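You operate a simulated robot arm through the tools that you are given. There is no shell and no other tool. Be economical: measure what you need, move in short steps, check, and stop when the job is done.

Carry out the task below with a simulated robot arm. There is one attempt and no reset: what you move stays moved.

Task
Set the dial gauge against the steel collar on the crank stand.
Fine: tighten the blue collar knob, crank half a turn so the arm points away from the edge, then move the gauge up till its pointer stands between 2 and 8.
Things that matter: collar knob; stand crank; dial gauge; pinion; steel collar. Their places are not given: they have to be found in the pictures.

The check looks at the end state, three seconds after you hand in, the way a careful person would. Anything else that was tipped, shoved, dropped, spilled or broken makes it a failure.

Robot
A 7-joint arm with a two-finger parallel gripper, fixed in place. Base frame: the origin is at the foot of the arm, x ahead of it, y to its left, z up; the work surface is at about z = 0. Readings come in mm, degrees, newtons and seconds.
With the tool pointing down near the work surface it reaches from about 220 to 580 mm from the base axis. Its first joint turns from -66.0 to 66.0 degrees. Payload 2.5 kg.
The tool frame sits at the grasp point between the pads (the TCP): z along the fingers, y along the line on which they close. The tips reach 23 mm beyond it. Largest opening 94 mm; finger width 38, thickness 10; the body of the gripper, 54 by 96 mm, starts 39 mm behind the TCP.
Orientation is that of the tool frame in the base frame, as [roll, pitch, yaw] about the fixed x, y, z axes, in that order (R = Rz(yaw) Ry(pitch) Rx(roll)). With the fingers straight down and closing along the base's y, the tool's x points along the base's -x, its y along +y and its z along -z.

Tools
- The arm moves only by the tool arm_command. Its arguments are lists of equal length, an entry for each row: "delta_rot": the turn, a rotation vector about the base's x, y, z in degrees, a list of three; "linear": the shift along the base's x, y, z in mm, a list of three; "claw": the finger opening in mm, from 0 to 94. In form: {"delta_rot": [[rx, ry, rz], ...], "linear": [[x, y, z], ...], "claw": [claw, ...]}. A call has 1 to 10 rows; each row shifts and turns the commanded pose from where the row before left it. Each row takes 0.2 s and may step no farther than 50 mm and 8.6 degrees from the row before; otherwise, or with a gripper value out of range, the whole call is refused. A pose out of reach is approached as far as the arm can. The call stops where the force on the tool passes 40 N (or 10 N more than at its start, if that is more) or the arm is blocked; 0.2 s more then pass. Each finger travels about 108 mm/s and halts on what it meets, pressing with about 22 N; the grip force reading is that of the motor and also rises with nothing between the fingers. The clock runs only during rows and for 0.2 s after the last one: add rows that do not move to give the fingers time. It gives the time, the measured TCP pose, the force on the tool (base axes), the opening and the grip force at its end, in the units of the frame above (readings bear some noise).
- Cameras (640 x 400 px; columns grow to the right, rows downward): "scene" is fixed at [109.3, -401.8, 564]; the picture's right is [0.90, -0.43, 0.00], its down [-0.19, -0.40, -0.90] and it looks along [0.38, 0.81, -0.44] (base axes); focal length 326 px, centre (320, 200). "wrist" rides on the gripper at [-39, 0, -44] in the tool frame; the picture's right is [0.00, -1.00, 0.00], its down [0.97, 0.00, -0.24] and it looks along [0.24, 0.00, 0.97] (tool axes); focal length 218 px, centre (320, 200).
- grab_frame(camera): a new picture of that camera. No time passes.
- probe_pixels(camera, pixels): there is no depth. For up to 12 entries [column, row, z] of the newest picture of that camera ("zoom" is the newest enlarged one), the place [x, y] in the base frame at which the ray of that pixel passes the height z, good to about 3 mm, but the place of the scene camera against the robot may be out by one fixed shift of up to 12 mm in any direction. No time passes.
- enlarge(camera, box): a new picture of the part [left, top, right, bottom] of that camera's present view, enlarged. No time passes.
- hand_in(): hands the job in; it is judged then, once.

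Keep the steps short. Do not move on a guess: measure, check each grasp and each placing, and mend mistakes. In all there are 80 turns and 34 pictures (those below and enlarged ones count). Leave the gripper open and the arm clear of the work at the hand-in unless told otherwise, and finish with a single line.

The tools are called as name(argument=value, ...) on one line, values as JSON. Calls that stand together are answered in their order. arm_command: Moves the arm, as the interface text tells. Its arguments: {"type":"object","properties":{"delta_rot":{"type":"array"},"linear":{"type":"array"},"claw":{"type":"array"}},"required":["delta_rot","linear","claw"]} The other tools are called the same way: grab_frame (camera) takes a picture; probe_pixels (camera, pixels) gives the place at which the rays of pixels pass given heights; enlarge (camera, box) takes an enlarged picture of a part of a camera's view; hand_in () hands the job in.

At the start:

```text
time_s: 0.0
ee_pos: [229.9, 287.9, 398.5]
orientation: [180.0, 0.0, -179.9]
ft_force: [-0.1, -0.2, -0.2]
opening: 93.9
grasp_force: 0.1
```

scene: 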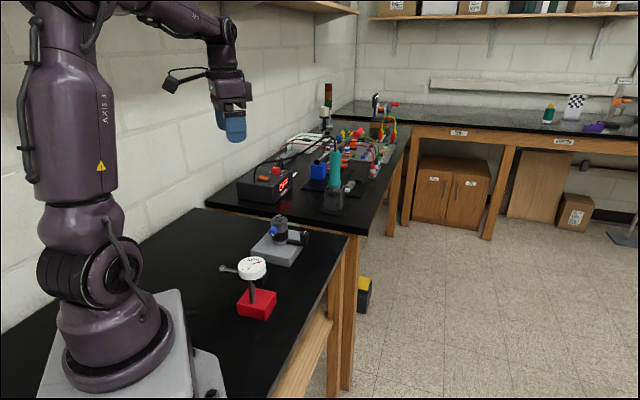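
wrist: 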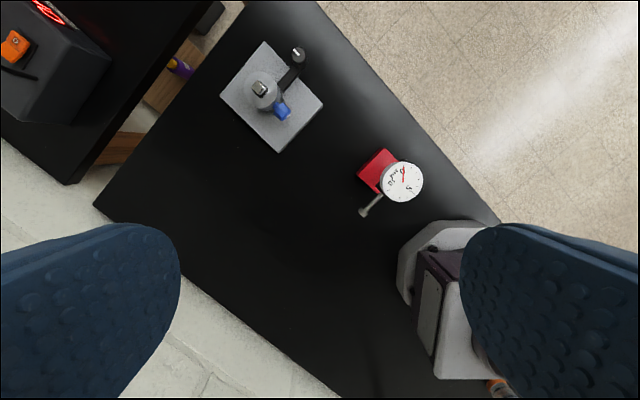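

I see the crank stand (grey plate, blue knob, black crank) and the gauge on a red base. I'll enlarge both in both cameras to identify the parts.

enlarge(camera="wrist", box=[200, 20, 440, 220])

enlarge(camera="scene", box=[200, 200, 360, 330])

```text
2.00 times, centred on (320, 120) of wrist
```

zoom: 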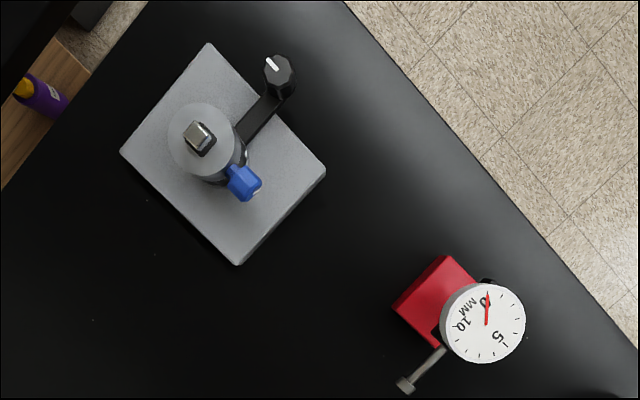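

```text
3.08 times, centred on (280, 265) of scene
```

zoom: 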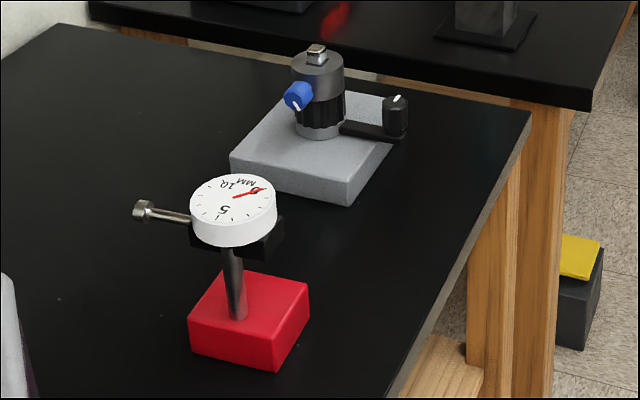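

I see the collar with its blue knob (zoom 240,182), the crank handle (280,75), and the plunger of the gauge pointing away from the stand. I'll measure candidate positions at several heights.

probe_pixels(camera="wrist", pixels=[[264, 41.5, 20], [220, 96, 20], [278.5, 152.5, 20], [323, 105, 20], [262, 88, 80], [299, 53, 40], [281, 111, 65], [402.5, 181, 90], [362, 212, 80], [382, 148, 25], [356, 173, 25], [378, 193, 25]])

probe_pixels(camera="zoom", pixels=[[318, 60, 80], [300, 92, 65], [396, 102, 40], [347, 205, 0], [347, 183, 20], [232, 170, 0], [278, 371, 0], [309, 285, 25], [246, 270, 25], [189, 320, 25], [236, 208, 90], [140, 211, 80]])

```text
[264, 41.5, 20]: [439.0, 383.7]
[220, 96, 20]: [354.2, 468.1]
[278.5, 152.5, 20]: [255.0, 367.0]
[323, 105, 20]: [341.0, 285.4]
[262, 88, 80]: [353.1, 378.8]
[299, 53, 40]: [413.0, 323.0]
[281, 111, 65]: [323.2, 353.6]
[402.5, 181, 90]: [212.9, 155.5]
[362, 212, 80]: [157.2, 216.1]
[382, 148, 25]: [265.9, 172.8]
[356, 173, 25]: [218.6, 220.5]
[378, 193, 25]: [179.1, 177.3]
```

```text
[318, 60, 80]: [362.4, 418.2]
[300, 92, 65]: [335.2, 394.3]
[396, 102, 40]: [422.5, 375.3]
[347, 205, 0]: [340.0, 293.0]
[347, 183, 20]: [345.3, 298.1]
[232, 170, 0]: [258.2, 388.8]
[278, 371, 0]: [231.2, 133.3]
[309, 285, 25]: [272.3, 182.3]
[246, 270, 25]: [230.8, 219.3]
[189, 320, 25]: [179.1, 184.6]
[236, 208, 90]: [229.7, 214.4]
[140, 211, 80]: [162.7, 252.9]
```

Rough fix: stand axis about (347,372), its top near z 107, gauge dial about (219,169) near z 125. I'll move closer above the stand for a better look.

arm_command(delta_rot=[[0, 0, 0], [0, 0, 0], [0, 0, 0], [0, 0, 0], [0, 0, 0]], linear=[[22, 5, -28], [22, 5, -28], [22, 5, -28], [14, 7, -30], [0, 0, 0]], claw=[94, 94, 94, 94, 94])

grab_frame(camera="wrist")

```text
time_s: 1.2
ee_pos: [311.8, 312.7, 284.9]
orientation: [-179.9, 0.0, 180.0]
ft_force: [-0.4, 0.3, -0.3]
opening: 94.0
grasp_force: 0.1
```

```text
29 pictures are left
```

wrist: 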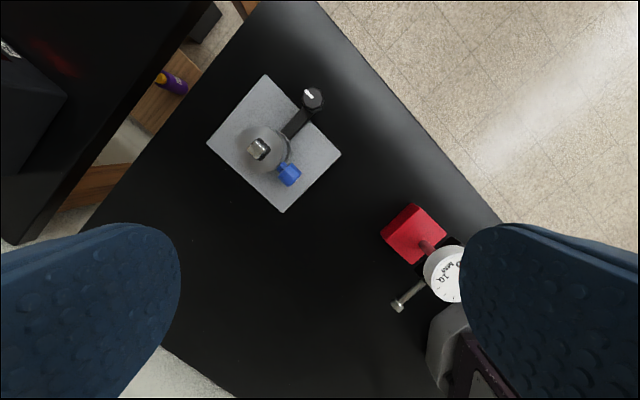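

probe_pixels(camera="wrist", pixels=[[266, 75, 20], [207, 142, 20], [282, 212, 20], [341, 154, 20], [258, 149, 105], [313, 97, 60], [289, 176, 80], [303, 112, 40], [397, 306, 100], [318, 0, 0], [500, 222, 0], [258, 149, 90]])

enlarge(camera="wrist", box=[200, 60, 360, 220])

```text
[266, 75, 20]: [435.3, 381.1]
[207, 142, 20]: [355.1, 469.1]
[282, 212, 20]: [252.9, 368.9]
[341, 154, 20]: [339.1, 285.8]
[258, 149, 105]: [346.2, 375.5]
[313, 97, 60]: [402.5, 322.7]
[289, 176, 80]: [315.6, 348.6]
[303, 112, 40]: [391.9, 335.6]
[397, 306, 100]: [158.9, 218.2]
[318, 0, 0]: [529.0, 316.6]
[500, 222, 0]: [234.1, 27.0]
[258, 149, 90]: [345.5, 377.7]
```

```text
2.50 times, centred on (280, 140) of wrist
```

zoom: 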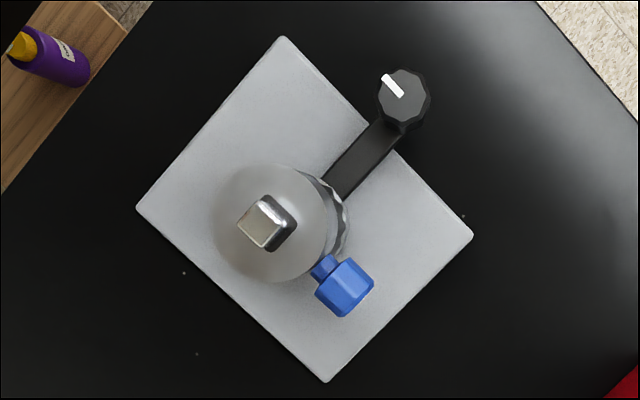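

Stand axis ≈ (346,375), its top at about z 109; the knob points toward about 225° from it and the crank toward −45° (the table edge). I'll turn the tool 45° and hover over the blue knob for a check.

arm_command(delta_rot=[[0, 0, 7.5], [0, 0, 7.5], [0, 0, 7.5], [0, 0, 7.5], [0, 0, 7.5], [0, 0, 7.5], [0, 0, 0]], linear=[[0, 6, -14], [0, 6, -14], [0, 6, -14], [0, 6, -14], [1, 6, -14], [1, 4, -10], [0, 0, 0]], claw=[70, 70, 70, 70, 70, 70, 70])

grab_frame(camera="wrist")

enlarge(camera="scene", box=[240, 190, 340, 270])

```text
time_s: 2.8
ee_pos: [309.9, 344.2, 206.0]
orientation: [-179.9, 0.0, -134.8]
ft_force: [0.1, 0.9, 0.9]
opening: 70.1
grasp_force: 0.1
```

```text
27 pictures are left
```

wrist: 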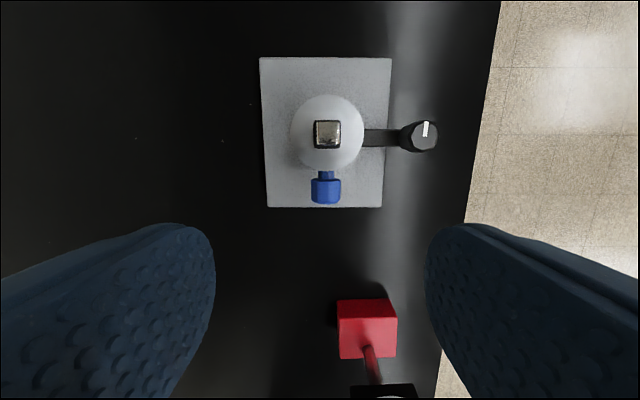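

```text
5.00 times, centred on (290, 230) of scene
```

zoom: 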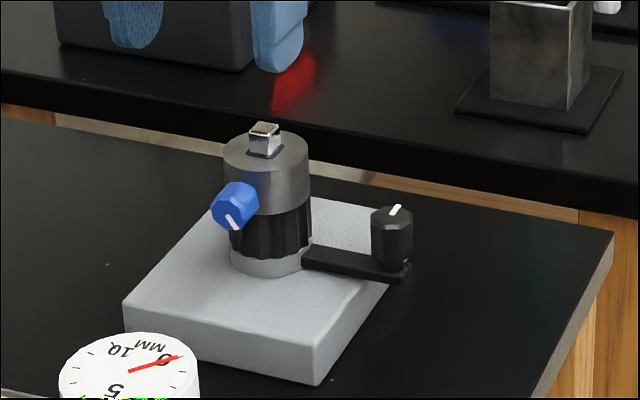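

The tool is well aligned: knob at (326,190), collar at (326,133), crank handle at (425,136). I'll get their coordinates at the estimated heights.

probe_pixels(camera="wrist", pixels=[[326, 190, 84], [326, 178, 84], [326, 204, 84], [311, 190, 84], [341, 190, 84], [327, 134, 109], [291, 133, 96], [365, 133, 96], [424, 132, 65], [338, 302, 30], [395, 300, 30], [368, 348, 30]])

probe_pixels(camera="zoom", pixels=[[232, 206, 84], [265, 128, 109], [392, 212, 65], [392, 212, 72], [232, 206, 90]])

```text
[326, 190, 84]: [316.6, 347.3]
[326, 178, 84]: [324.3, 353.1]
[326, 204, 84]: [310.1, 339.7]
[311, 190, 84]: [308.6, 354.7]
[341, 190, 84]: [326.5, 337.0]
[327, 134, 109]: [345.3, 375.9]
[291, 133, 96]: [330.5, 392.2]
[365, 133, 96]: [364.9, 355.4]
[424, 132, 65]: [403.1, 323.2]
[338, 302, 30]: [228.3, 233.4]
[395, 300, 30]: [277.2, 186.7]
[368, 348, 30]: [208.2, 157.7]
```

```text
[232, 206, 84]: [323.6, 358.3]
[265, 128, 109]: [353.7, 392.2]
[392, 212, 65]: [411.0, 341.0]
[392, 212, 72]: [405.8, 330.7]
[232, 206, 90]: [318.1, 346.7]
```

Knob centre ≈ (317,347,84), radius 12; collar radius 25 on axis (346,375). I'll come straight down with the fingers around the knob, slightly outboard so they clear the collar.

arm_command(delta_rot=[[0, 0, 0], [0, 0, 0], [0, 0, 0], [0, 0, 0], [0, 0, 0], [0, 0, 0]], linear=[[4, -0.7, -30], [0, 0, -30], [0, 0, -25], [0, 0, -20], [0, 0, -15], [0, 0, 0]], claw=[50, 50, 50, 50, 50, 50])

grab_frame(camera="wrist")

```text
time_s: 4.2
ee_pos: [315.7, 344.2, 84.2]
orientation: [180.0, -0.1, -134.9]
ft_force: [0.3, 0.1, 1.2]
opening: 50.0
grasp_force: 0.1
```

```text
25 pictures are left
```

wrist: 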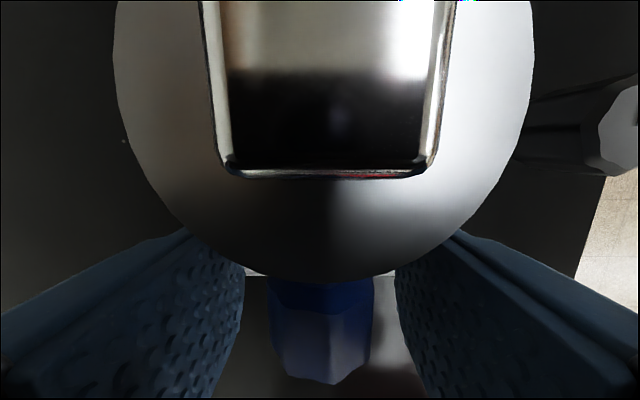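

The knob sits centred between the fingers. I'll tilt the open gripper −40° around the knob's axis so that a clockwise turn has room.

arm_command(delta_rot=[[-5.66, -5.66, 0], [-5.66, -5.66, 0], [-5.66, -5.66, 0], [-5.66, -5.66, 0], [-5.66, -5.66, 0], [0, 0, 0]], linear=[[-1, -1, 0], [0, 0, 0], [0, 0, 0], [0, 0, 0], [0, 0, 0], [0, 0, 0]], claw=[48, 48, 48, 48, 48, 48])

```text
time_s: 5.6
ee_pos: [313.1, 345.5, 84.9]
orientation: [-139.9, 0.0, -135.0]
ft_force: [-0.5, -0.3, 0.2]
opening: 48.2
grasp_force: 0.1
```

Tilt reached with no contact. Now close on the knob.

arm_command(delta_rot=[[0, 0, 0], [0, 0, 0], [0, 0, 0]], linear=[[0, 0, 0], [0, 0, 0], [0, 0, 0]], claw=[30, 15, 15])

grab_frame(camera="wrist")

```text
time_s: 6.4
ee_pos: [314.9, 343.7, 84.9]
orientation: [-140.0, 0.0, -135.0]
ft_force: [1.6, -0.2, 2.8]
opening: 20.5
grasp_force: 21.9
```

```text
24 pictures are left
```

wrist: 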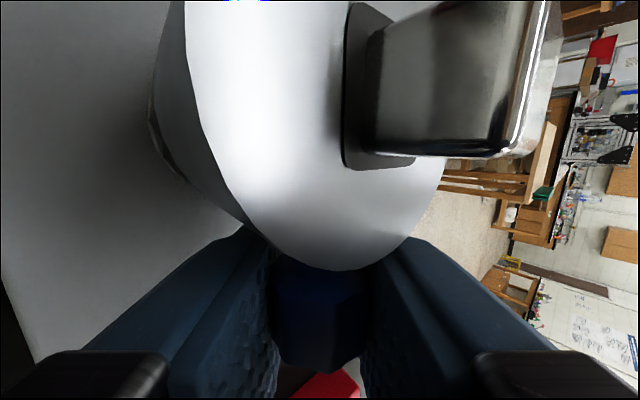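

Gripped at 20.5 mm. Turn clockwise (seen from outside) 40° and read the force.

arm_command(delta_rot=[[5.66, 5.66, 0], [5.66, 5.66, 0], [5.66, 5.66, 0], [5.66, 5.66, 0], [5.66, 5.66, 0], [0, 0, 0]], linear=[[0, 0, 0], [0, 0, 0], [0, 0, 0], [0, 0, 0], [0, 0, 0], [0, 0, 0]], claw=[15, 15, 15, 15, 15, 15])

enlarge(camera="scene", box=[240, 190, 340, 270])

```text
time_s: 7.8
ee_pos: [314.3, 344.1, 84.4]
orientation: [179.9, 0.0, -134.9]
ft_force: [1.6, 0.9, 7.4]
opening: 20.5
grasp_force: 21.9
```

```text
5.00 times, centred on (290, 230) of scene
```

zoom: 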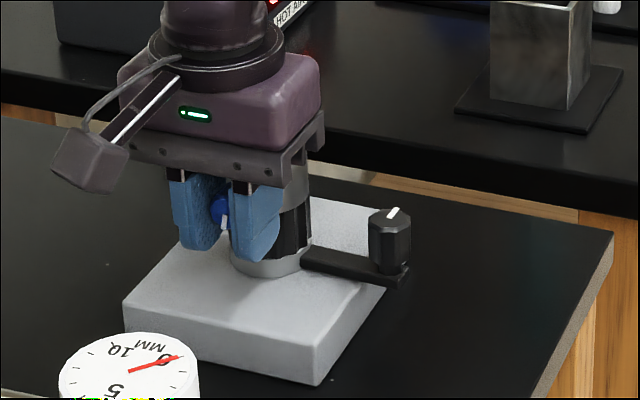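

The mark turned from slanted lower-right to about straight down, so the knob follows. Turn 40° more.

arm_command(delta_rot=[[5.66, 5.66, 0], [5.66, 5.66, 0], [5.66, 5.66, 0], [5.66, 5.66, 0], [5.66, 5.66, 0], [0, 0, 0]], linear=[[0, 0, 0], [0, 0, 0], [0, 0, 0], [0, 0, 0], [0, 0, 0], [0, 0, 0]], claw=[15, 15, 15, 15, 15, 15])

enlarge(camera="scene", box=[250, 200, 310, 248])

```text
time_s: 9.2
ee_pos: [313.9, 342.9, 86.1]
orientation: [139.8, 0.0, -134.9]
ft_force: [-2.9, 0.2, 5.5]
opening: 20.4
grasp_force: 22.3
```

```text
8.33 times, centred on (280, 224) of scene
```

zoom: 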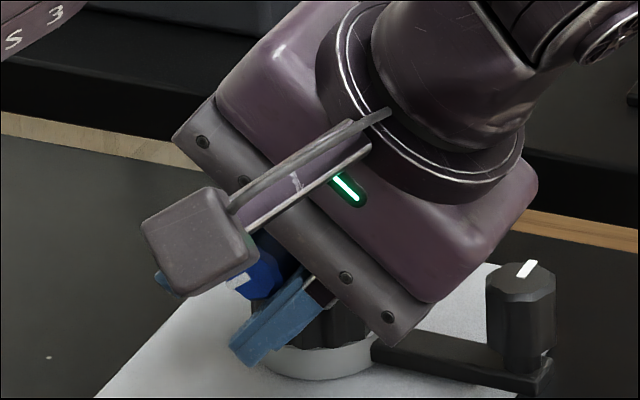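

80° done without a stop. Regrasp: open, swing back, close and turn again.

arm_command(delta_rot=[[0, 0, 0], [-6, -6, 0], [-6, -6, 0], [-6, -6, 0], [-6, -6, 0], [-6, -6, 0], [-6, -6, 0], [-6, -6, 0], [-6, -6, 0], [-6, -6, 0]], linear=[[0, 0, 0], [0, 0, 0], [0, 0, 0], [0, 0, 0], [0, 0, 0], [0, 0, 0], [0, 0, 0], [0, 0, 0], [0, 0, 0], [0, 0, 0]], claw=[48, 48, 48, 48, 48, 48, 48, 48, 48, 48])

arm_command(delta_rot=[[-6, -6, 0], [0, 0, 0], [0, 0, 0], [0, 0, 0]], linear=[[0, 0, 0], [0, 0, 0], [0, 0, 0], [0, 0, 0]], claw=[48, 48, 15, 15])

arm_command(delta_rot=[[6, 6, 0], [6, 6, 0], [6, 6, 0], [6, 6, 0], [6, 6, 0], [0, 0, 0]], linear=[[0, 0, 0], [0, 0, 0], [0, 0, 0], [0, 0, 0], [0, 0, 0], [0, 0, 0]], claw=[15, 15, 15, 15, 15, 15])

enlarge(camera="scene", box=[250, 200, 310, 248])

```text
time_s: 11.4
ee_pos: [314.0, 343.4, 84.8]
orientation: [-143.5, 0.0, -135.0]
ft_force: [0.0, -0.7, -0.1]
opening: 48.2
grasp_force: 0.1
```

```text
time_s: 12.4
ee_pos: [314.5, 343.5, 85.0]
orientation: [-135.0, -0.1, -135.0]
ft_force: [1.1, -2.1, 5.0]
opening: 20.4
grasp_force: 21.9
```

```text
time_s: 13.8
ee_pos: [315.1, 344.1, 84.3]
orientation: [-177.7, 0.1, -135.0]
ft_force: [0.7, -0.5, 5.7]
opening: 20.6
grasp_force: 22.3
```

```text
8.33 times, centred on (280, 224) of scene
```

zoom: 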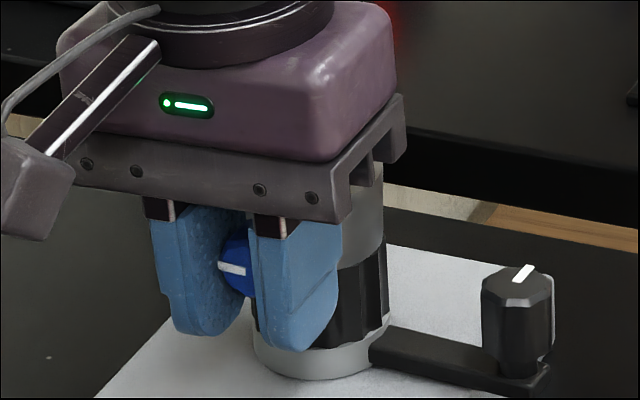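

The mark is now at 9 o'clock, about 120° turned in all, still following. Continue.

arm_command(delta_rot=[[6, 6, 0], [6, 6, 0], [6, 6, 0], [6, 6, 0], [6, 6, 0], [0, 0, 0]], linear=[[0, 0, 0], [0, 0, 0], [0, 0, 0], [0, 0, 0], [0, 0, 0], [0, 0, 0]], claw=[15, 15, 15, 15, 15, 15])

arm_command(delta_rot=[[0, 0, 0], [-6, -6, 0], [-6, -6, 0], [-6, -6, 0], [-6, -6, 0], [-6, -6, 0], [-6, -6, 0], [-6, -6, 0], [-6, -6, 0], [-6, -6, 0]], linear=[[0, 0, 0], [0, 0, 0], [0, 0, 0], [0, 0, 0], [0, 0, 0], [0, 0, 0], [0, 0, 0], [0, 0, 0], [0, 0, 0], [0, 0, 0]], claw=[48, 48, 48, 48, 48, 48, 48, 48, 48, 48])

arm_command(delta_rot=[[-6, -6, 0], [0, 0, 0], [0, 0, 0], [0, 0, 0]], linear=[[0, 0, 0], [0, 0, 0], [0, 0, 0], [0, 0, 0]], claw=[48, 48, 15, 15])

arm_command(delta_rot=[[6, 6, 0], [6, 6, 0], [6, 6, 0], [6, 6, 0], [6, 6, 0], [0, 0, 0]], linear=[[0, 0, 0], [0, 0, 0], [0, 0, 0], [0, 0, 0], [0, 0, 0], [0, 0, 0]], claw=[15, 15, 15, 15, 15, 15])

enlarge(camera="scene", box=[250, 200, 310, 248])

```text
time_s: 15.2
ee_pos: [314.9, 344.1, 84.3]
orientation: [139.8, 0.0, -134.7]
ft_force: [-8.6, 5.1, 2.0]
opening: 20.9
grasp_force: 21.2
```

```text
time_s: 17.4
ee_pos: [315.1, 342.7, 85.6]
orientation: [-143.5, 0.1, -135.0]
ft_force: [-0.1, 1.1, 0.6]
opening: 47.9
grasp_force: 0.0
```

```text
time_s: 18.4
ee_pos: [313.9, 342.8, 85.9]
orientation: [-135.0, 0.1, -135.0]
ft_force: [0.9, -0.5, 2.9]
opening: 20.6
grasp_force: 21.4
```

```text
time_s: 19.8
ee_pos: [314.3, 344.2, 84.1]
orientation: [-177.7, -0.1, -135.0]
ft_force: [2.5, -4.4, 4.8]
opening: 20.6
grasp_force: 21.3
```

```text
8.33 times, centred on (280, 224) of scene
```

zoom: 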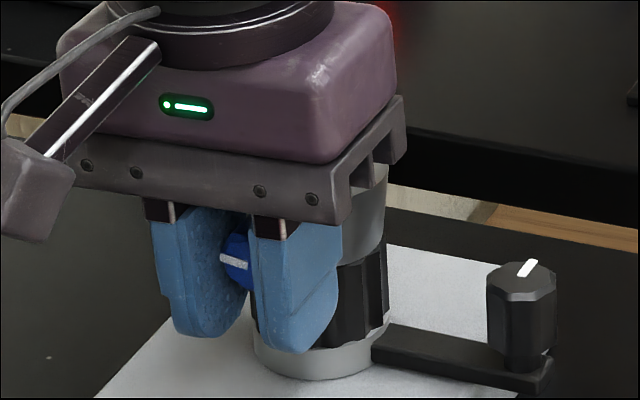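

The mark has barely advanced (about 9:30), and the last stroke showed a side force, so the knob is near its stop. One more stroke to confirm.

arm_command(delta_rot=[[6, 6, 0], [6, 6, 0], [6, 6, 0], [0, 0, 0]], linear=[[0, 0, 0], [0, 0, 0], [0, 0, 0], [0, 0, 0]], claw=[15, 15, 15, 15])

enlarge(camera="scene", box=[250, 200, 310, 248])

```text
time_s: 20.8
ee_pos: [313.6, 343.8, 84.9]
orientation: [156.8, 0.0, -134.8]
ft_force: [-4.5, 2.4, -0.8]
opening: 20.5
grasp_force: 21.9
```

```text
8.33 times, centred on (280, 224) of scene
```

zoom: 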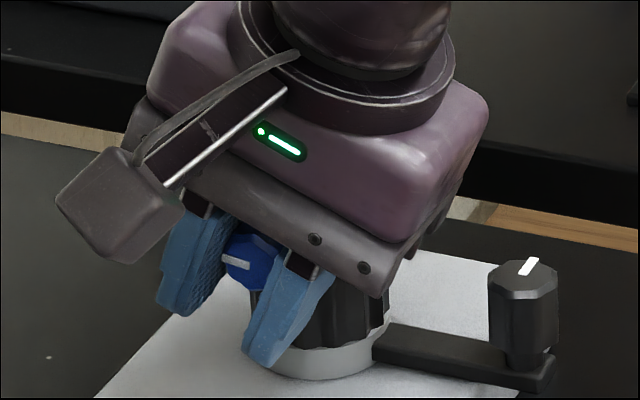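

The gripper turned 25° but the mark stayed: the knob is tight at its stop. Release, level the tool, and lift.

arm_command(delta_rot=[[0, 0, 0], [-5.6, -5.6, 0], [-5.6, -5.6, 0], [-5.2, -5.2, 0], [0, 0, 0], [0, 0, 0], [0, 0, 0], [0, 0, 0]], linear=[[0, 0, 0], [0, 0, 0], [0, 0, 0], [0, 0, 0], [0, 0, 30], [0, 0, 40], [0, 0, 46], [0, 0, 0]], claw=[50, 50, 50, 50, 50, 50, 60, 60])

grab_frame(camera="wrist")

```text
time_s: 22.6
ee_pos: [315.1, 343.6, 201.4]
orientation: [-179.9, 0.1, -135.0]
ft_force: [0.1, 0.5, 0.0]
opening: 59.7
grasp_force: 0.0
```

```text
18 pictures are left
```

wrist: 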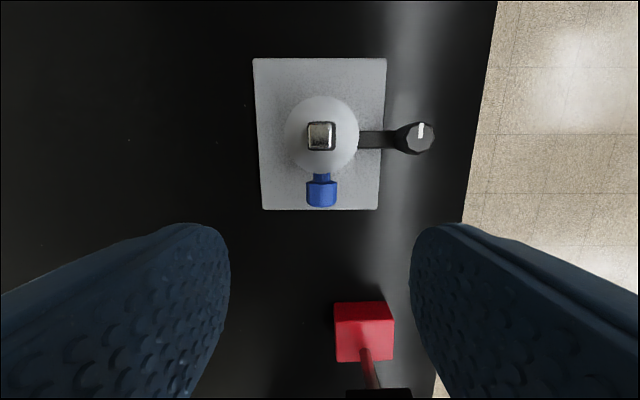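

Knob tight, crank still toward the edge. Next I hover over the crank handle (about (403,324), top near z 65), with the tool turned 45°, and take a look before descending.

arm_command(delta_rot=[[0, 0, 7.5], [0, 0, 7.5], [0, 0, 7.5], [0, 0, 7.5], [0, 0, 7.5], [0, 0, 7.5], [0, 0, 0]], linear=[[15, -3, -10], [15, -3, -10], [15, -3, -10], [15, -3, -10], [14, -4, -10], [14, -4, -10], [0, 0, 0]], claw=[56, 56, 56, 56, 56, 56, 56])

grab_frame(camera="wrist")

```text
time_s: 24.2
ee_pos: [403.8, 323.4, 142.6]
orientation: [-179.9, 0.0, -89.9]
ft_force: [0.9, -0.1, -0.4]
opening: 56.0
grasp_force: 0.1
```

```text
17 pictures are left
```

wrist: 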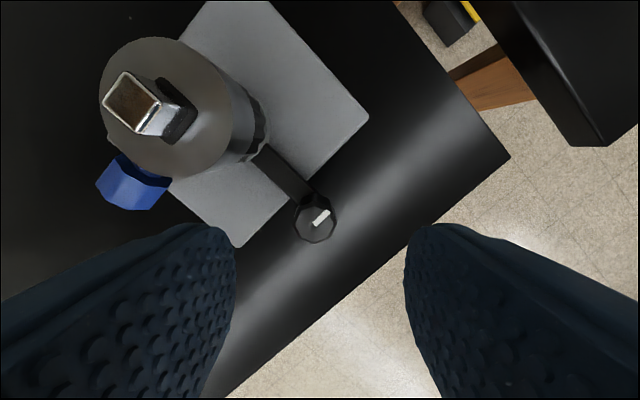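

probe_pixels(camera="wrist", pixels=[[316, 221, 70], [316, 221, 65], [316, 221, 58], [297, 215, 65], [336, 221, 65], [130, 103, 109], [300, 205, 40]])

```text
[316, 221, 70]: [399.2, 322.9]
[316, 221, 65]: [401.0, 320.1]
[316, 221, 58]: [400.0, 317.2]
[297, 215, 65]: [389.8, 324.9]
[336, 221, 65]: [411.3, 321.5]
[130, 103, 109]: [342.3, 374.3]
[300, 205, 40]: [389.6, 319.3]
```

Handle at about (401,322). Descend to TCP z 72 with fingers either side, then close to feel it.

arm_command(delta_rot=[[0, 0, 0], [0, 0, 0], [0, 0, 0], [0, 0, 0], [0, 0, 0]], linear=[[-2.5, -1.5, -25], [0, 0, -25], [0, 0, -12], [0, 0, -8], [0, 0, 0]], claw=[56, 56, 50, 50, 50])

arm_command(delta_rot=[[0, 0, 0], [0, 0, 0], [0, 0, 0]], linear=[[0, 0, 0], [0, 0, 0], [0, 0, 0]], claw=[30, 12, 12])

grab_frame(camera="scene")

```text
time_s: 25.4
ee_pos: [399.2, 322.1, 71.2]
orientation: [-179.8, 0.0, -89.9]
ft_force: [0.1, -0.4, -0.9]
opening: 49.9
grasp_force: 0.1
```

```text
time_s: 26.2
ee_pos: [400.1, 322.5, 70.1]
orientation: [-179.8, 0.0, -90.1]
ft_force: [1.4, 0.9, -1.7]
opening: 23.1
grasp_force: 45.2
```

```text
16 pictures are left
```

scene: 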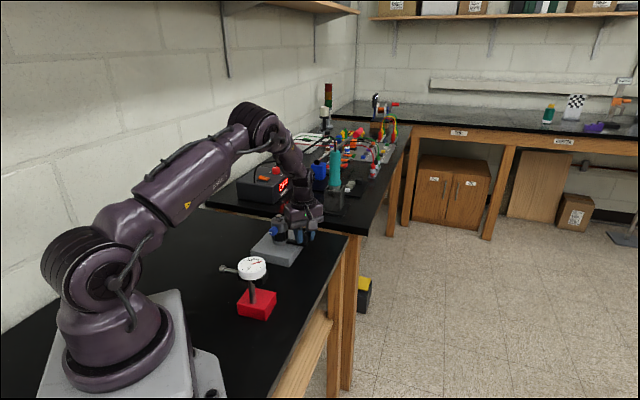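

Gripped at 23.1 mm, handle at (400,322), so crank radius ≈ 75.5 at −44°. I'll slacken to 25.5 mm as a cage and sweep clockwise (seen from above) via the near side, starting with 48°.

arm_command(delta_rot=[[0, 0, 0], [0, 0, -4], [0, 0, -4], [0, 0, -4], [0, 0, -4], [0, 0, -4], [0, 0, -4], [0, 0, 0]], linear=[[0, 0, 0], [-7.8, -7.1, 0], [-8.7, -5.9, 0], [-9.5, -4.6, 0], [-10, -3.3, 0], [-10.4, -1.8, 0], [-10.5, -0.4, 0], [0, 0, 0]], claw=[25.5, 25.5, 25.5, 25.5, 25.5, 25.5, 25.5, 25.5])

grab_frame(camera="wrist")

```text
time_s: 28.0
ee_pos: [341.9, 300.7, 71.9]
orientation: [-179.8, 0.0, -114.0]
ft_force: [-0.1, 0.5, 0.5]
opening: 25.7
grasp_force: 0.0
```

```text
15 pictures are left
```

wrist: 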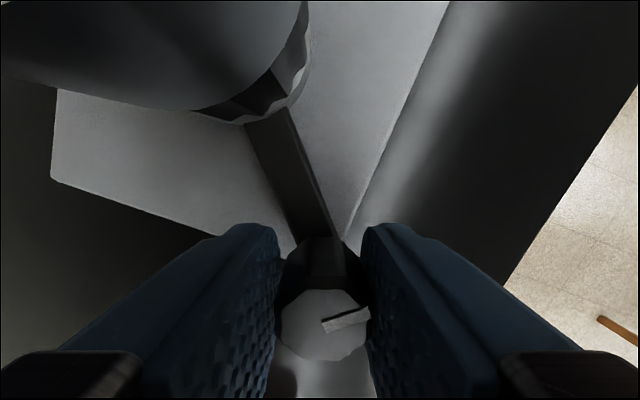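

The crank follows and the force is near zero. Continue the sweep.

arm_command(delta_rot=[[0, 0, -4], [0, 0, -4], [0, 0, -4], [0, 0, -4], [0, 0, -4], [0, 0, -4], [0, 0, -4], [0, 0, -4], [0, 0, -4]], linear=[[-10.5, 1.1, 0], [-10.2, 2.6, 0], [-9.8, 3.9, 0], [-9.1, 5.3, 0], [-8.3, 6.5, 0], [-7.3, 7.6, 0], [-6.2, 8.5, 0], [-5, 9.3, 0], [-3.6, 9.9, 0]], claw=[25.5, 25.5, 25.5, 25.5, 25.5, 25.5, 25.5, 25.5, 25.5])

arm_command(delta_rot=[[0, 0, -4], [0, 0, -4], [0, 0, -4], [0, 0, -4], [0, 0, -4], [0, 0, -4], [0, 0, -4], [0, 0, -3], [0, 0, 0]], linear=[[-2.2, 10.3, 0], [-0.7, 10.5, 0], [0.7, 10.5, 0], [2.2, 10.3, 0], [3.6, 9.9, 0], [5, 9.3, 0], [6.2, 8.5, 0], [4.5, 4.8, 0], [0, 0, 0]], claw=[25.5, 25.5, 25.5, 25.5, 25.5, 25.5, 25.5, 25.5, 25.5])

grab_frame(camera="wrist")

```text
time_s: 30.0
ee_pos: [272.2, 354.1, 70.1]
orientation: [-179.9, -0.1, -150.0]
ft_force: [-0.3, 0.2, -1.0]
opening: 25.8
grasp_force: 0.0
```

```text
time_s: 32.0
ee_pos: [292.0, 427.0, 70.9]
orientation: [-179.8, 0.1, 179.0]
ft_force: [-0.1, 0.2, 0.0]
opening: 25.6
grasp_force: 0.3
```

```text
14 pictures are left
```

wrist: 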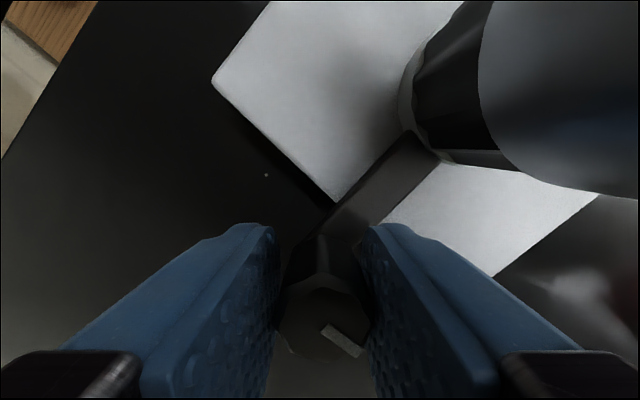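

Crank handle is at (292,427), i.e. about 136° from the axis: half a turn. Release and lift, then look.

arm_command(delta_rot=[[0, 0, 0], [0, 0, 0], [0, 0, 0], [0, 0, 0], [0, 0, 0], [0, 0, 0], [0, 0, 0]], linear=[[0, 0, 0], [0, 0, 30], [0, 0, 45], [-10, -40, 25], [-10, -40, 25], [-10, -40, 15], [0, 0, 0]], claw=[44, 44, 60, 80, 80, 80, 80])

grab_frame(camera="wrist")

enlarge(camera="scene", box=[215, 200, 335, 325])

```text
time_s: 33.6
ee_pos: [261.2, 308.4, 211.1]
orientation: [-179.9, 0.0, 179.2]
ft_force: [0.3, -0.5, 0.3]
opening: 80.1
grasp_force: 0.1
```

```text
13 pictures are left
```

wrist: 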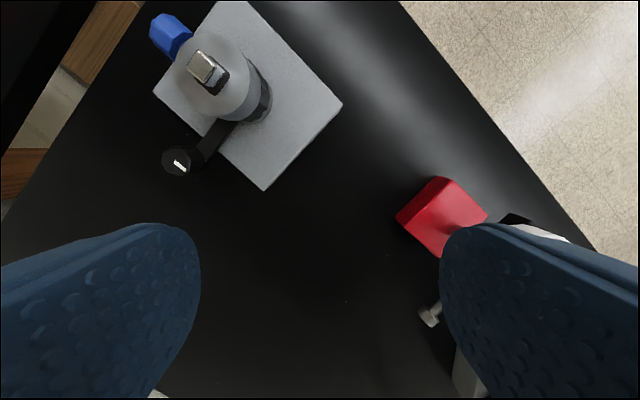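

```text
3.20 times, centred on (275, 262) of scene
```

zoom: 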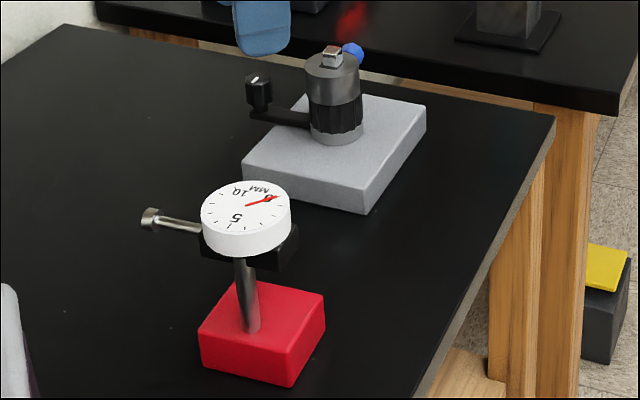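

Crank arm now points away from the edge and the collar turned with it. Now I need the plunger height and place: tip at (430,317) in this wrist view.

probe_pixels(camera="wrist", pixels=[[429, 317, 94], [429, 317, 108], [438, 178, 30], [397, 216, 30], [397, 216, 10], [208, 67, 109], [176, 161, 65], [342, 104, 30], [264, 190, 30]])

enlarge(camera="wrist", box=[380, 160, 540, 360])

```text
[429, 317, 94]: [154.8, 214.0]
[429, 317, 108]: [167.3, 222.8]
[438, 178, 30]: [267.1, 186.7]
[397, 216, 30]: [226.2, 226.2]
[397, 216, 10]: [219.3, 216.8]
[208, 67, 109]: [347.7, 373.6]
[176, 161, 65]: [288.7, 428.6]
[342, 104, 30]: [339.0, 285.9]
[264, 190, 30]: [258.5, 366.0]
```

```text
2.00 times, centred on (460, 260) of wrist
```

zoom: 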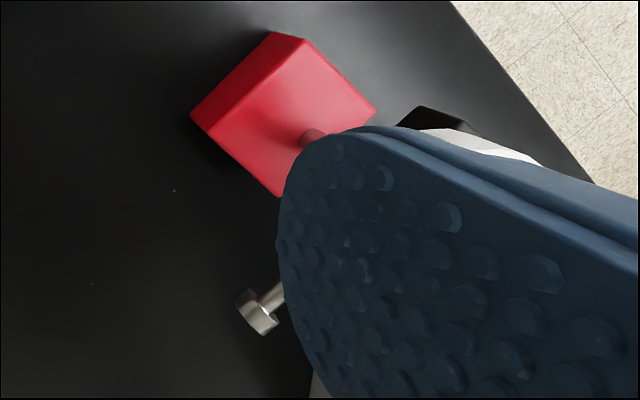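

Heights matter here: the collar top I put at about z 99 from the close view. I'll compare with the plunger through the scene picture.

enlarge(camera="scene", box=[215, 200, 335, 325])

probe_pixels(camera="zoom", pixels=[[332, 64, 99], [332, 92, 85], [150, 219, 94], [150, 219, 104], [366, 213, 0], [292, 387, 0], [325, 295, 30], [368, 192, 30], [246, 210, 115], [258, 80, 65]])

```text
3.20 times, centred on (275, 262) of scene
```

zoom: 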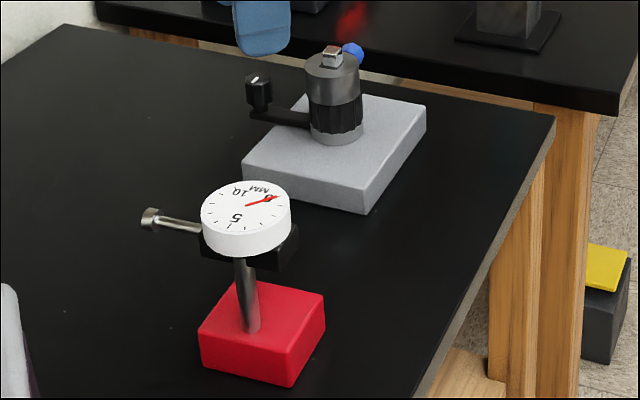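

```text
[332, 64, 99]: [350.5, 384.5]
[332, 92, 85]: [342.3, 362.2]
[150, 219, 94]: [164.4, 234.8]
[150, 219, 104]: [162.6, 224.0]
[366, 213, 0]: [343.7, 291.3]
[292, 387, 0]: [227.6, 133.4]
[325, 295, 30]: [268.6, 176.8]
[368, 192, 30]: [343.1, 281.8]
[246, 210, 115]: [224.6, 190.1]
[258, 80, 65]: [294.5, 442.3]
```

The plunger tip is at about (163,221), z ≈ 100–105, close to the collar's top, so I need a better height reading. I'll hover over the dial with the fingers set to close across the plunger direction and look from there.

arm_command(delta_rot=[[0, 0, -7.4], [0, 0, -7.4], [0, 0, -7.4], [0, 0, -7.4], [0, 0, -7.4], [0, 0, -7.2], [0, 0, 0]], linear=[[-7, -23, -4], [-7, -23, -4], [-7, -23, -4], [-7, -23, -4], [-7, -23, -3], [-7, -24, -2], [0, 0, 0]], claw=[80, 80, 80, 80, 80, 80, 80])

grab_frame(camera="wrist")

```text
time_s: 35.2
ee_pos: [220.0, 168.9, 189.7]
orientation: [-179.9, 0.0, 134.7]
ft_force: [0.2, -0.8, 0.5]
opening: 80.2
grasp_force: 0.1
```

```text
9 pictures are left
```

wrist: 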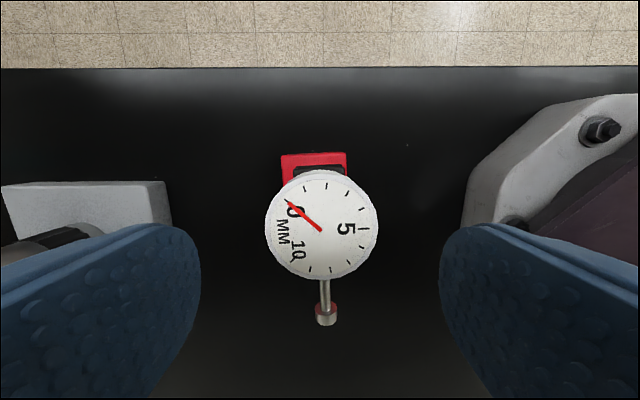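

Alignment is good: dial centre (321,222), plunger straight down the picture, pointer on 0. Dial ≈ 63 mm across, top ≈ z 119. Descend around it and grip its rim.

arm_command(delta_rot=[[0, 0, 0], [0, 0, 0], [0, 0, 0], [0, 0, 0], [0, 0, 0], [0, 0, 0], [0, 0, 0]], linear=[[-1, 1, -30], [0, 0, -30], [0, 0, -20], [0, 0, 0], [0, 0, 0], [0, 0, 0], [0, 0, 0]], claw=[82, 82, 82, 82, 70, 50, 50])

```text
time_s: 36.8
ee_pos: [218.9, 168.8, 109.4]
orientation: [-179.9, 0.0, 134.8]
ft_force: [0.2, -0.5, 0.1]
opening: 57.7
grasp_force: 21.7
```

Gripped the dial at 57.7 mm. Lift 40 mm and check force and grip.

arm_command(delta_rot=[[0, 0, 0], [0, 0, 0], [0, 0, 0], [0, 0, 0]], linear=[[0, 0, 5], [0, 0, 15], [0, 0, 20], [0, 0, 0]], claw=[50, 50, 50, 50])

grab_frame(camera="wrist")

```text
time_s: 37.8
ee_pos: [217.3, 167.7, 148.6]
orientation: [-179.7, 0.0, 134.8]
ft_force: [-0.2, -0.4, -4.6]
opening: 57.8
grasp_force: 21.6
```

```text
8 pictures are left
```

wrist: 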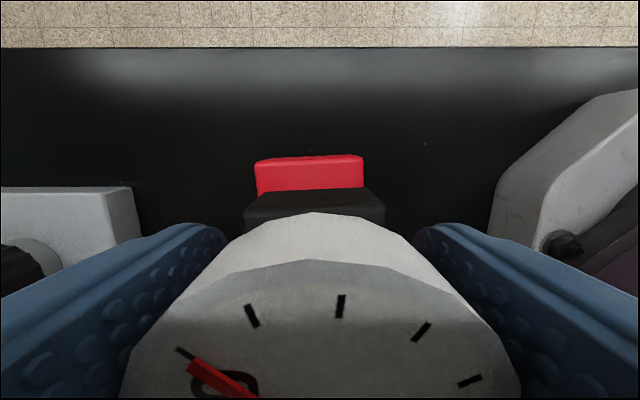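

Held firmly (about 4.6 N). The plunger points about 2.6° off my tool axis, so I'll correct that. Now I carry it lifted: first toward the edge, then along it to face the collar, with the tip well short.

arm_command(delta_rot=[[0, 0, 0], [0, 0, 0], [0, 0, -2.6], [0, 0, 0]], linear=[[14, -14, 0], [14, -14, 0], [14.4, -14.4, 0], [0, 0, 0]], claw=[50, 50, 50, 50])

arm_command(delta_rot=[[0, 0, 0], [0, 0, 0], [0, 0, 0], [0, 0, 0], [0, 0, 0], [0, 0, 0], [0, 0, 0], [0, 0, 0], [0, 0, 0]], linear=[[20.9, 20.9, 0], [20.9, 20.9, 0], [20.9, 20.9, 0], [20.9, 20.9, 0], [20.9, 20.9, 0], [20.9, 20.9, 0], [20.9, 20.9, 0], [20.6, 20.7, 0], [0, 0, 0]], claw=[50, 50, 50, 50, 50, 50, 50, 50, 50])

```text
time_s: 38.8
ee_pos: [261.4, 127.7, 150.9]
orientation: [-179.7, 0.0, 132.2]
ft_force: [0.5, 0.2, -5.7]
opening: 57.9
grasp_force: 21.6
```

```text
time_s: 40.8
ee_pos: [430.0, 294.9, 150.2]
orientation: [-179.8, 0.0, 132.2]
ft_force: [-0.4, 0.3, -4.9]
opening: 57.7
grasp_force: 22.0
```

At (430,295,150), still gripped. Lower until just above the table and look from the scene camera at plunger versus collar height.

arm_command(delta_rot=[[0, 0, 0], [0, 0, 0], [0, 0, 0], [0, 0, 0]], linear=[[0, 0, -15], [0, 0, -15], [0, 0, -8], [0, 0, 0]], claw=[50, 50, 50, 50])

enlarge(camera="scene", box=[250, 190, 350, 270])

```text
time_s: 41.8
ee_pos: [428.9, 294.2, 110.4]
orientation: [-179.9, 0.0, 132.3]
ft_force: [-0.4, 0.6, -5.7]
opening: 57.7
grasp_force: 21.9
```

```text
5.00 times, centred on (300, 230) of scene
```

zoom: 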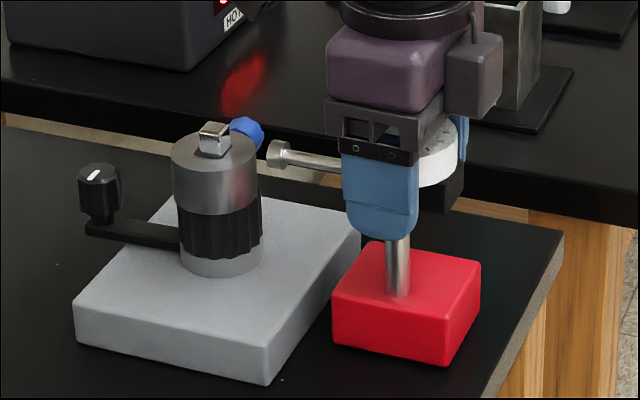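

Very useful view: tip at (277,156), collar top centre near (215,150), collar's right flank at x≈258 from row 155 to 205. I'll probe these to compare heights.

probe_pixels(camera="zoom", pixels=[[277, 156, 106], [277, 156, 100], [277, 156, 90], [215, 150, 106], [215, 150, 100], [215, 150, 94], [173, 152, 100], [259, 152, 100], [332, 345, 0], [333, 291, 30], [268, 385, 0], [360, 232, 30]])

```text
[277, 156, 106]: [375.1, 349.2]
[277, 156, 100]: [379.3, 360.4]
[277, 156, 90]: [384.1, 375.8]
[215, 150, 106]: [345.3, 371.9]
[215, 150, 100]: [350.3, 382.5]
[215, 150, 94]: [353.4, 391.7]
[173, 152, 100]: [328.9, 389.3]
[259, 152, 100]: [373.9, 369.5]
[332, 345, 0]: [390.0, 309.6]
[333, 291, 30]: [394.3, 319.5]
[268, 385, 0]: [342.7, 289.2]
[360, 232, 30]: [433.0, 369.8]
```

The tip centre looks to be about at the collar's top edge, with its button (~15 mm across) overlapping the collar's upper part. Set the base on the table now, gently, watching force.

arm_command(delta_rot=[[0, 0, 0], [0, 0, 0], [0, 0, 0], [0, 0, 0]], linear=[[0, 0, -0.7], [0, 0, -0.7], [0, 0, 0], [0, 0, 0]], claw=[50, 50, 50, 50])

```text
time_s: 42.8
ee_pos: [428.4, 294.1, 110.1]
orientation: [-179.9, 0.0, 132.2]
ft_force: [-0.6, -0.1, -5.2]
opening: 57.6
grasp_force: 22.3
```

arm_command(delta_rot=[[0, 0, 0], [0, 0, 0], [0, 0, 0], [0, 0, 0], [0, 0, 0]], linear=[[0, 0, -0.5], [0, 0, -0.5], [0, 0, -0.5], [0, 0, 0], [0, 0, 0]], claw=[50, 50, 50, 50, 50])

```text
time_s: 44.0
ee_pos: [429.9, 295.4, 109.0]
orientation: [-179.9, -0.1, 132.2]
ft_force: [-3.3, -2.0, 5.2]
opening: 57.7
grasp_force: 22.1
```

Base is down (force z +5). Ease up 0.4 mm and slide toward the collar 14 mm in small rows, watching force, then read the pointer.

arm_command(delta_rot=[[0, 0, 0], [0, 0, 0], [0, 0, 0], [0, 0, 0], [0, 0, 0], [0, 0, 0], [0, 0, 0], [0, 0, 0], [0, 0, 0]], linear=[[0, 0, 0.5], [-1.4, 1.4, 0], [-1.4, 1.4, 0], [-1.4, 1.4, 0], [-1.4, 1.4, 0], [-1.4, 1.4, 0], [-1.4, 1.4, 0], [-1.4, 1.4, 0], [0, 0, 0]], claw=[50, 50, 50, 50, 50, 50, 50, 50, 50])

grab_frame(camera="wrist")

```text
time_s: 46.0
ee_pos: [419.4, 304.6, 108.0]
orientation: [-179.8, 0.0, 132.4]
ft_force: [0.9, 0.5, -5.0]
opening: 57.8
grasp_force: 21.5
```

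```text
6 pictures are left
```

wrist: 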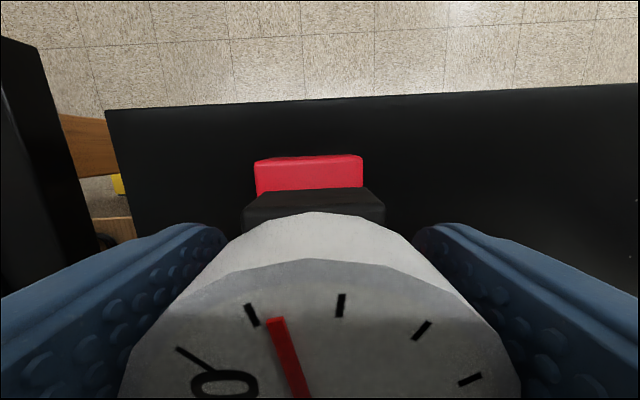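

The pointer moves: it stands at about 1.3. Advance 3 mm more, then lower onto the table.

arm_command(delta_rot=[[0, 0, 0], [0, 0, 0], [0, 0, 0], [0, 0, 0], [0, 0, 0], [0, 0, 0]], linear=[[-1.1, 1.1, 0], [-1.1, 1.1, 0], [0, 0, 0], [0, 0, -0.4], [0, 0, -0.3], [0, 0, 0]], claw=[50, 50, 50, 50, 50, 50])

grab_frame(camera="wrist")

```text
time_s: 47.4
ee_pos: [416.6, 306.5, 109.2]
orientation: [-179.8, 0.0, 132.4]
ft_force: [0.5, -0.3, -3.7]
opening: 58.1
grasp_force: 22.1
```

```text
5 pictures are left
```

wrist: 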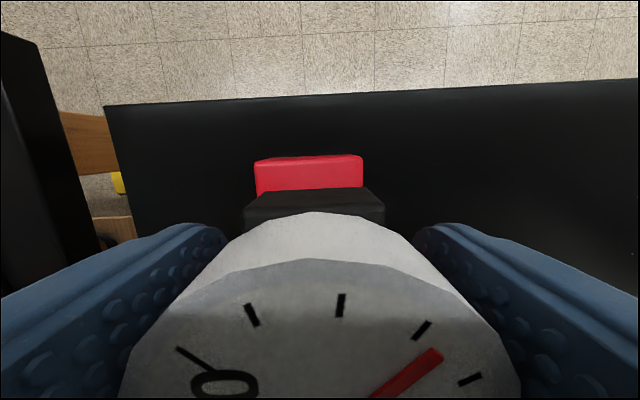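

Reading about 3.4. I'll add 1 mm for margin, and lower until the base rests on the table.

arm_command(delta_rot=[[0, 0, 0], [0, 0, 0], [0, 0, 0], [0, 0, 0], [0, 0, 0]], linear=[[-0.7, 0.7, 0], [0, 0, 0], [0, 0, -0.4], [0, 0, 0], [0, 0, 0]], claw=[50, 50, 50, 50, 50])

```text
time_s: 48.6
ee_pos: [416.0, 306.5, 108.8]
orientation: [-179.9, 0.0, 132.3]
ft_force: [-0.4, -5.8, 6.7]
opening: 57.7
grasp_force: 22.4
```

Base is on the table. Ease slightly, open, and rise straight up.

arm_command(delta_rot=[[0, 0, 0], [0, 0, 0], [0, 0, 0], [0, 0, 0]], linear=[[0, 0, 0.2], [0, 0, 0], [0, 0, 0], [0, 0, 0]], claw=[50, 62, 76, 76])

arm_command(delta_rot=[[0, 0, 0], [0, 0, 0], [0, 0, 0], [0, 0, 0], [0, 0, 0]], linear=[[0, 0, 10], [0, 0, 25], [0, 0, 40], [0, 0, 30], [0, 0, 0]], claw=[76, 76, 76, 76, 76])

grab_frame(camera="wrist")

```text
time_s: 49.6
ee_pos: [416.4, 307.0, 108.5]
orientation: [-179.9, 0.1, 132.3]
ft_force: [-0.2, 0.3, 0.7]
opening: 76.1
grasp_force: 0.1
```

```text
time_s: 50.8
ee_pos: [417.6, 306.0, 212.4]
orientation: [-180.0, 0.0, 132.3]
ft_force: [-0.3, 0.2, -0.7]
opening: 76.1
grasp_force: 0.2
```

```text
4 pictures are left
```

wrist: 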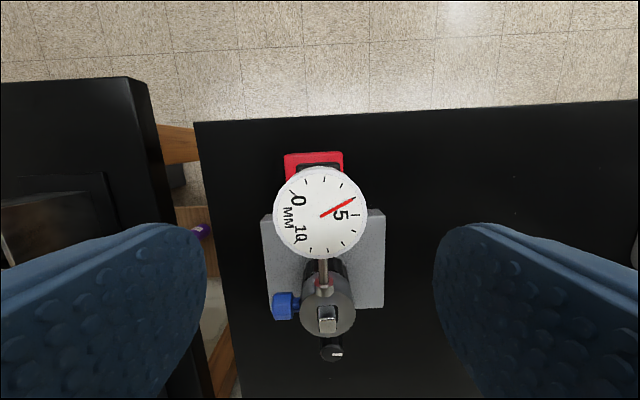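

Released: pointer at about 4.3, the tip bears on the collar, centred. Move the arm clear upward and take a last check.

arm_command(delta_rot=[[0, 0, 0], [0, 0, 0], [0, 0, 0], [0, 0, 0], [0, 0, 0], [0, 0, 0]], linear=[[0, 0, 45], [0, 0, 45], [-40, -10, 20], [-45, -10, 10], [-45, -10, 0], [0, 0, 0]], claw=[90, 90, 90, 90, 90, 90])

enlarge(camera="scene", box=[250, 190, 350, 270])

```text
time_s: 52.2
ee_pos: [285.0, 275.5, 334.2]
orientation: [-179.9, 0.0, 132.2]
ft_force: [0.5, -0.9, -0.6]
opening: 90.1
grasp_force: 0.1
```

```text
5.00 times, centred on (300, 230) of scene
```

zoom: 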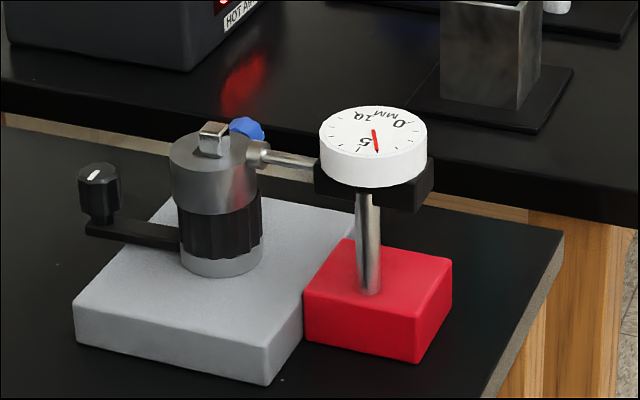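

Everything stands as wanted: knob tight, crank arm away from the edge, gauge tip on the steel collar, reading about 4.3, stand unmoved. Handing in.

hand_in()

```text
The job is handed in.
```

The job is handed in: the collar knob is tightened to its stop, the crank arm points away from the edge, and the gauge tip is against the top part of the steel collar with the pointer at about 4.3.
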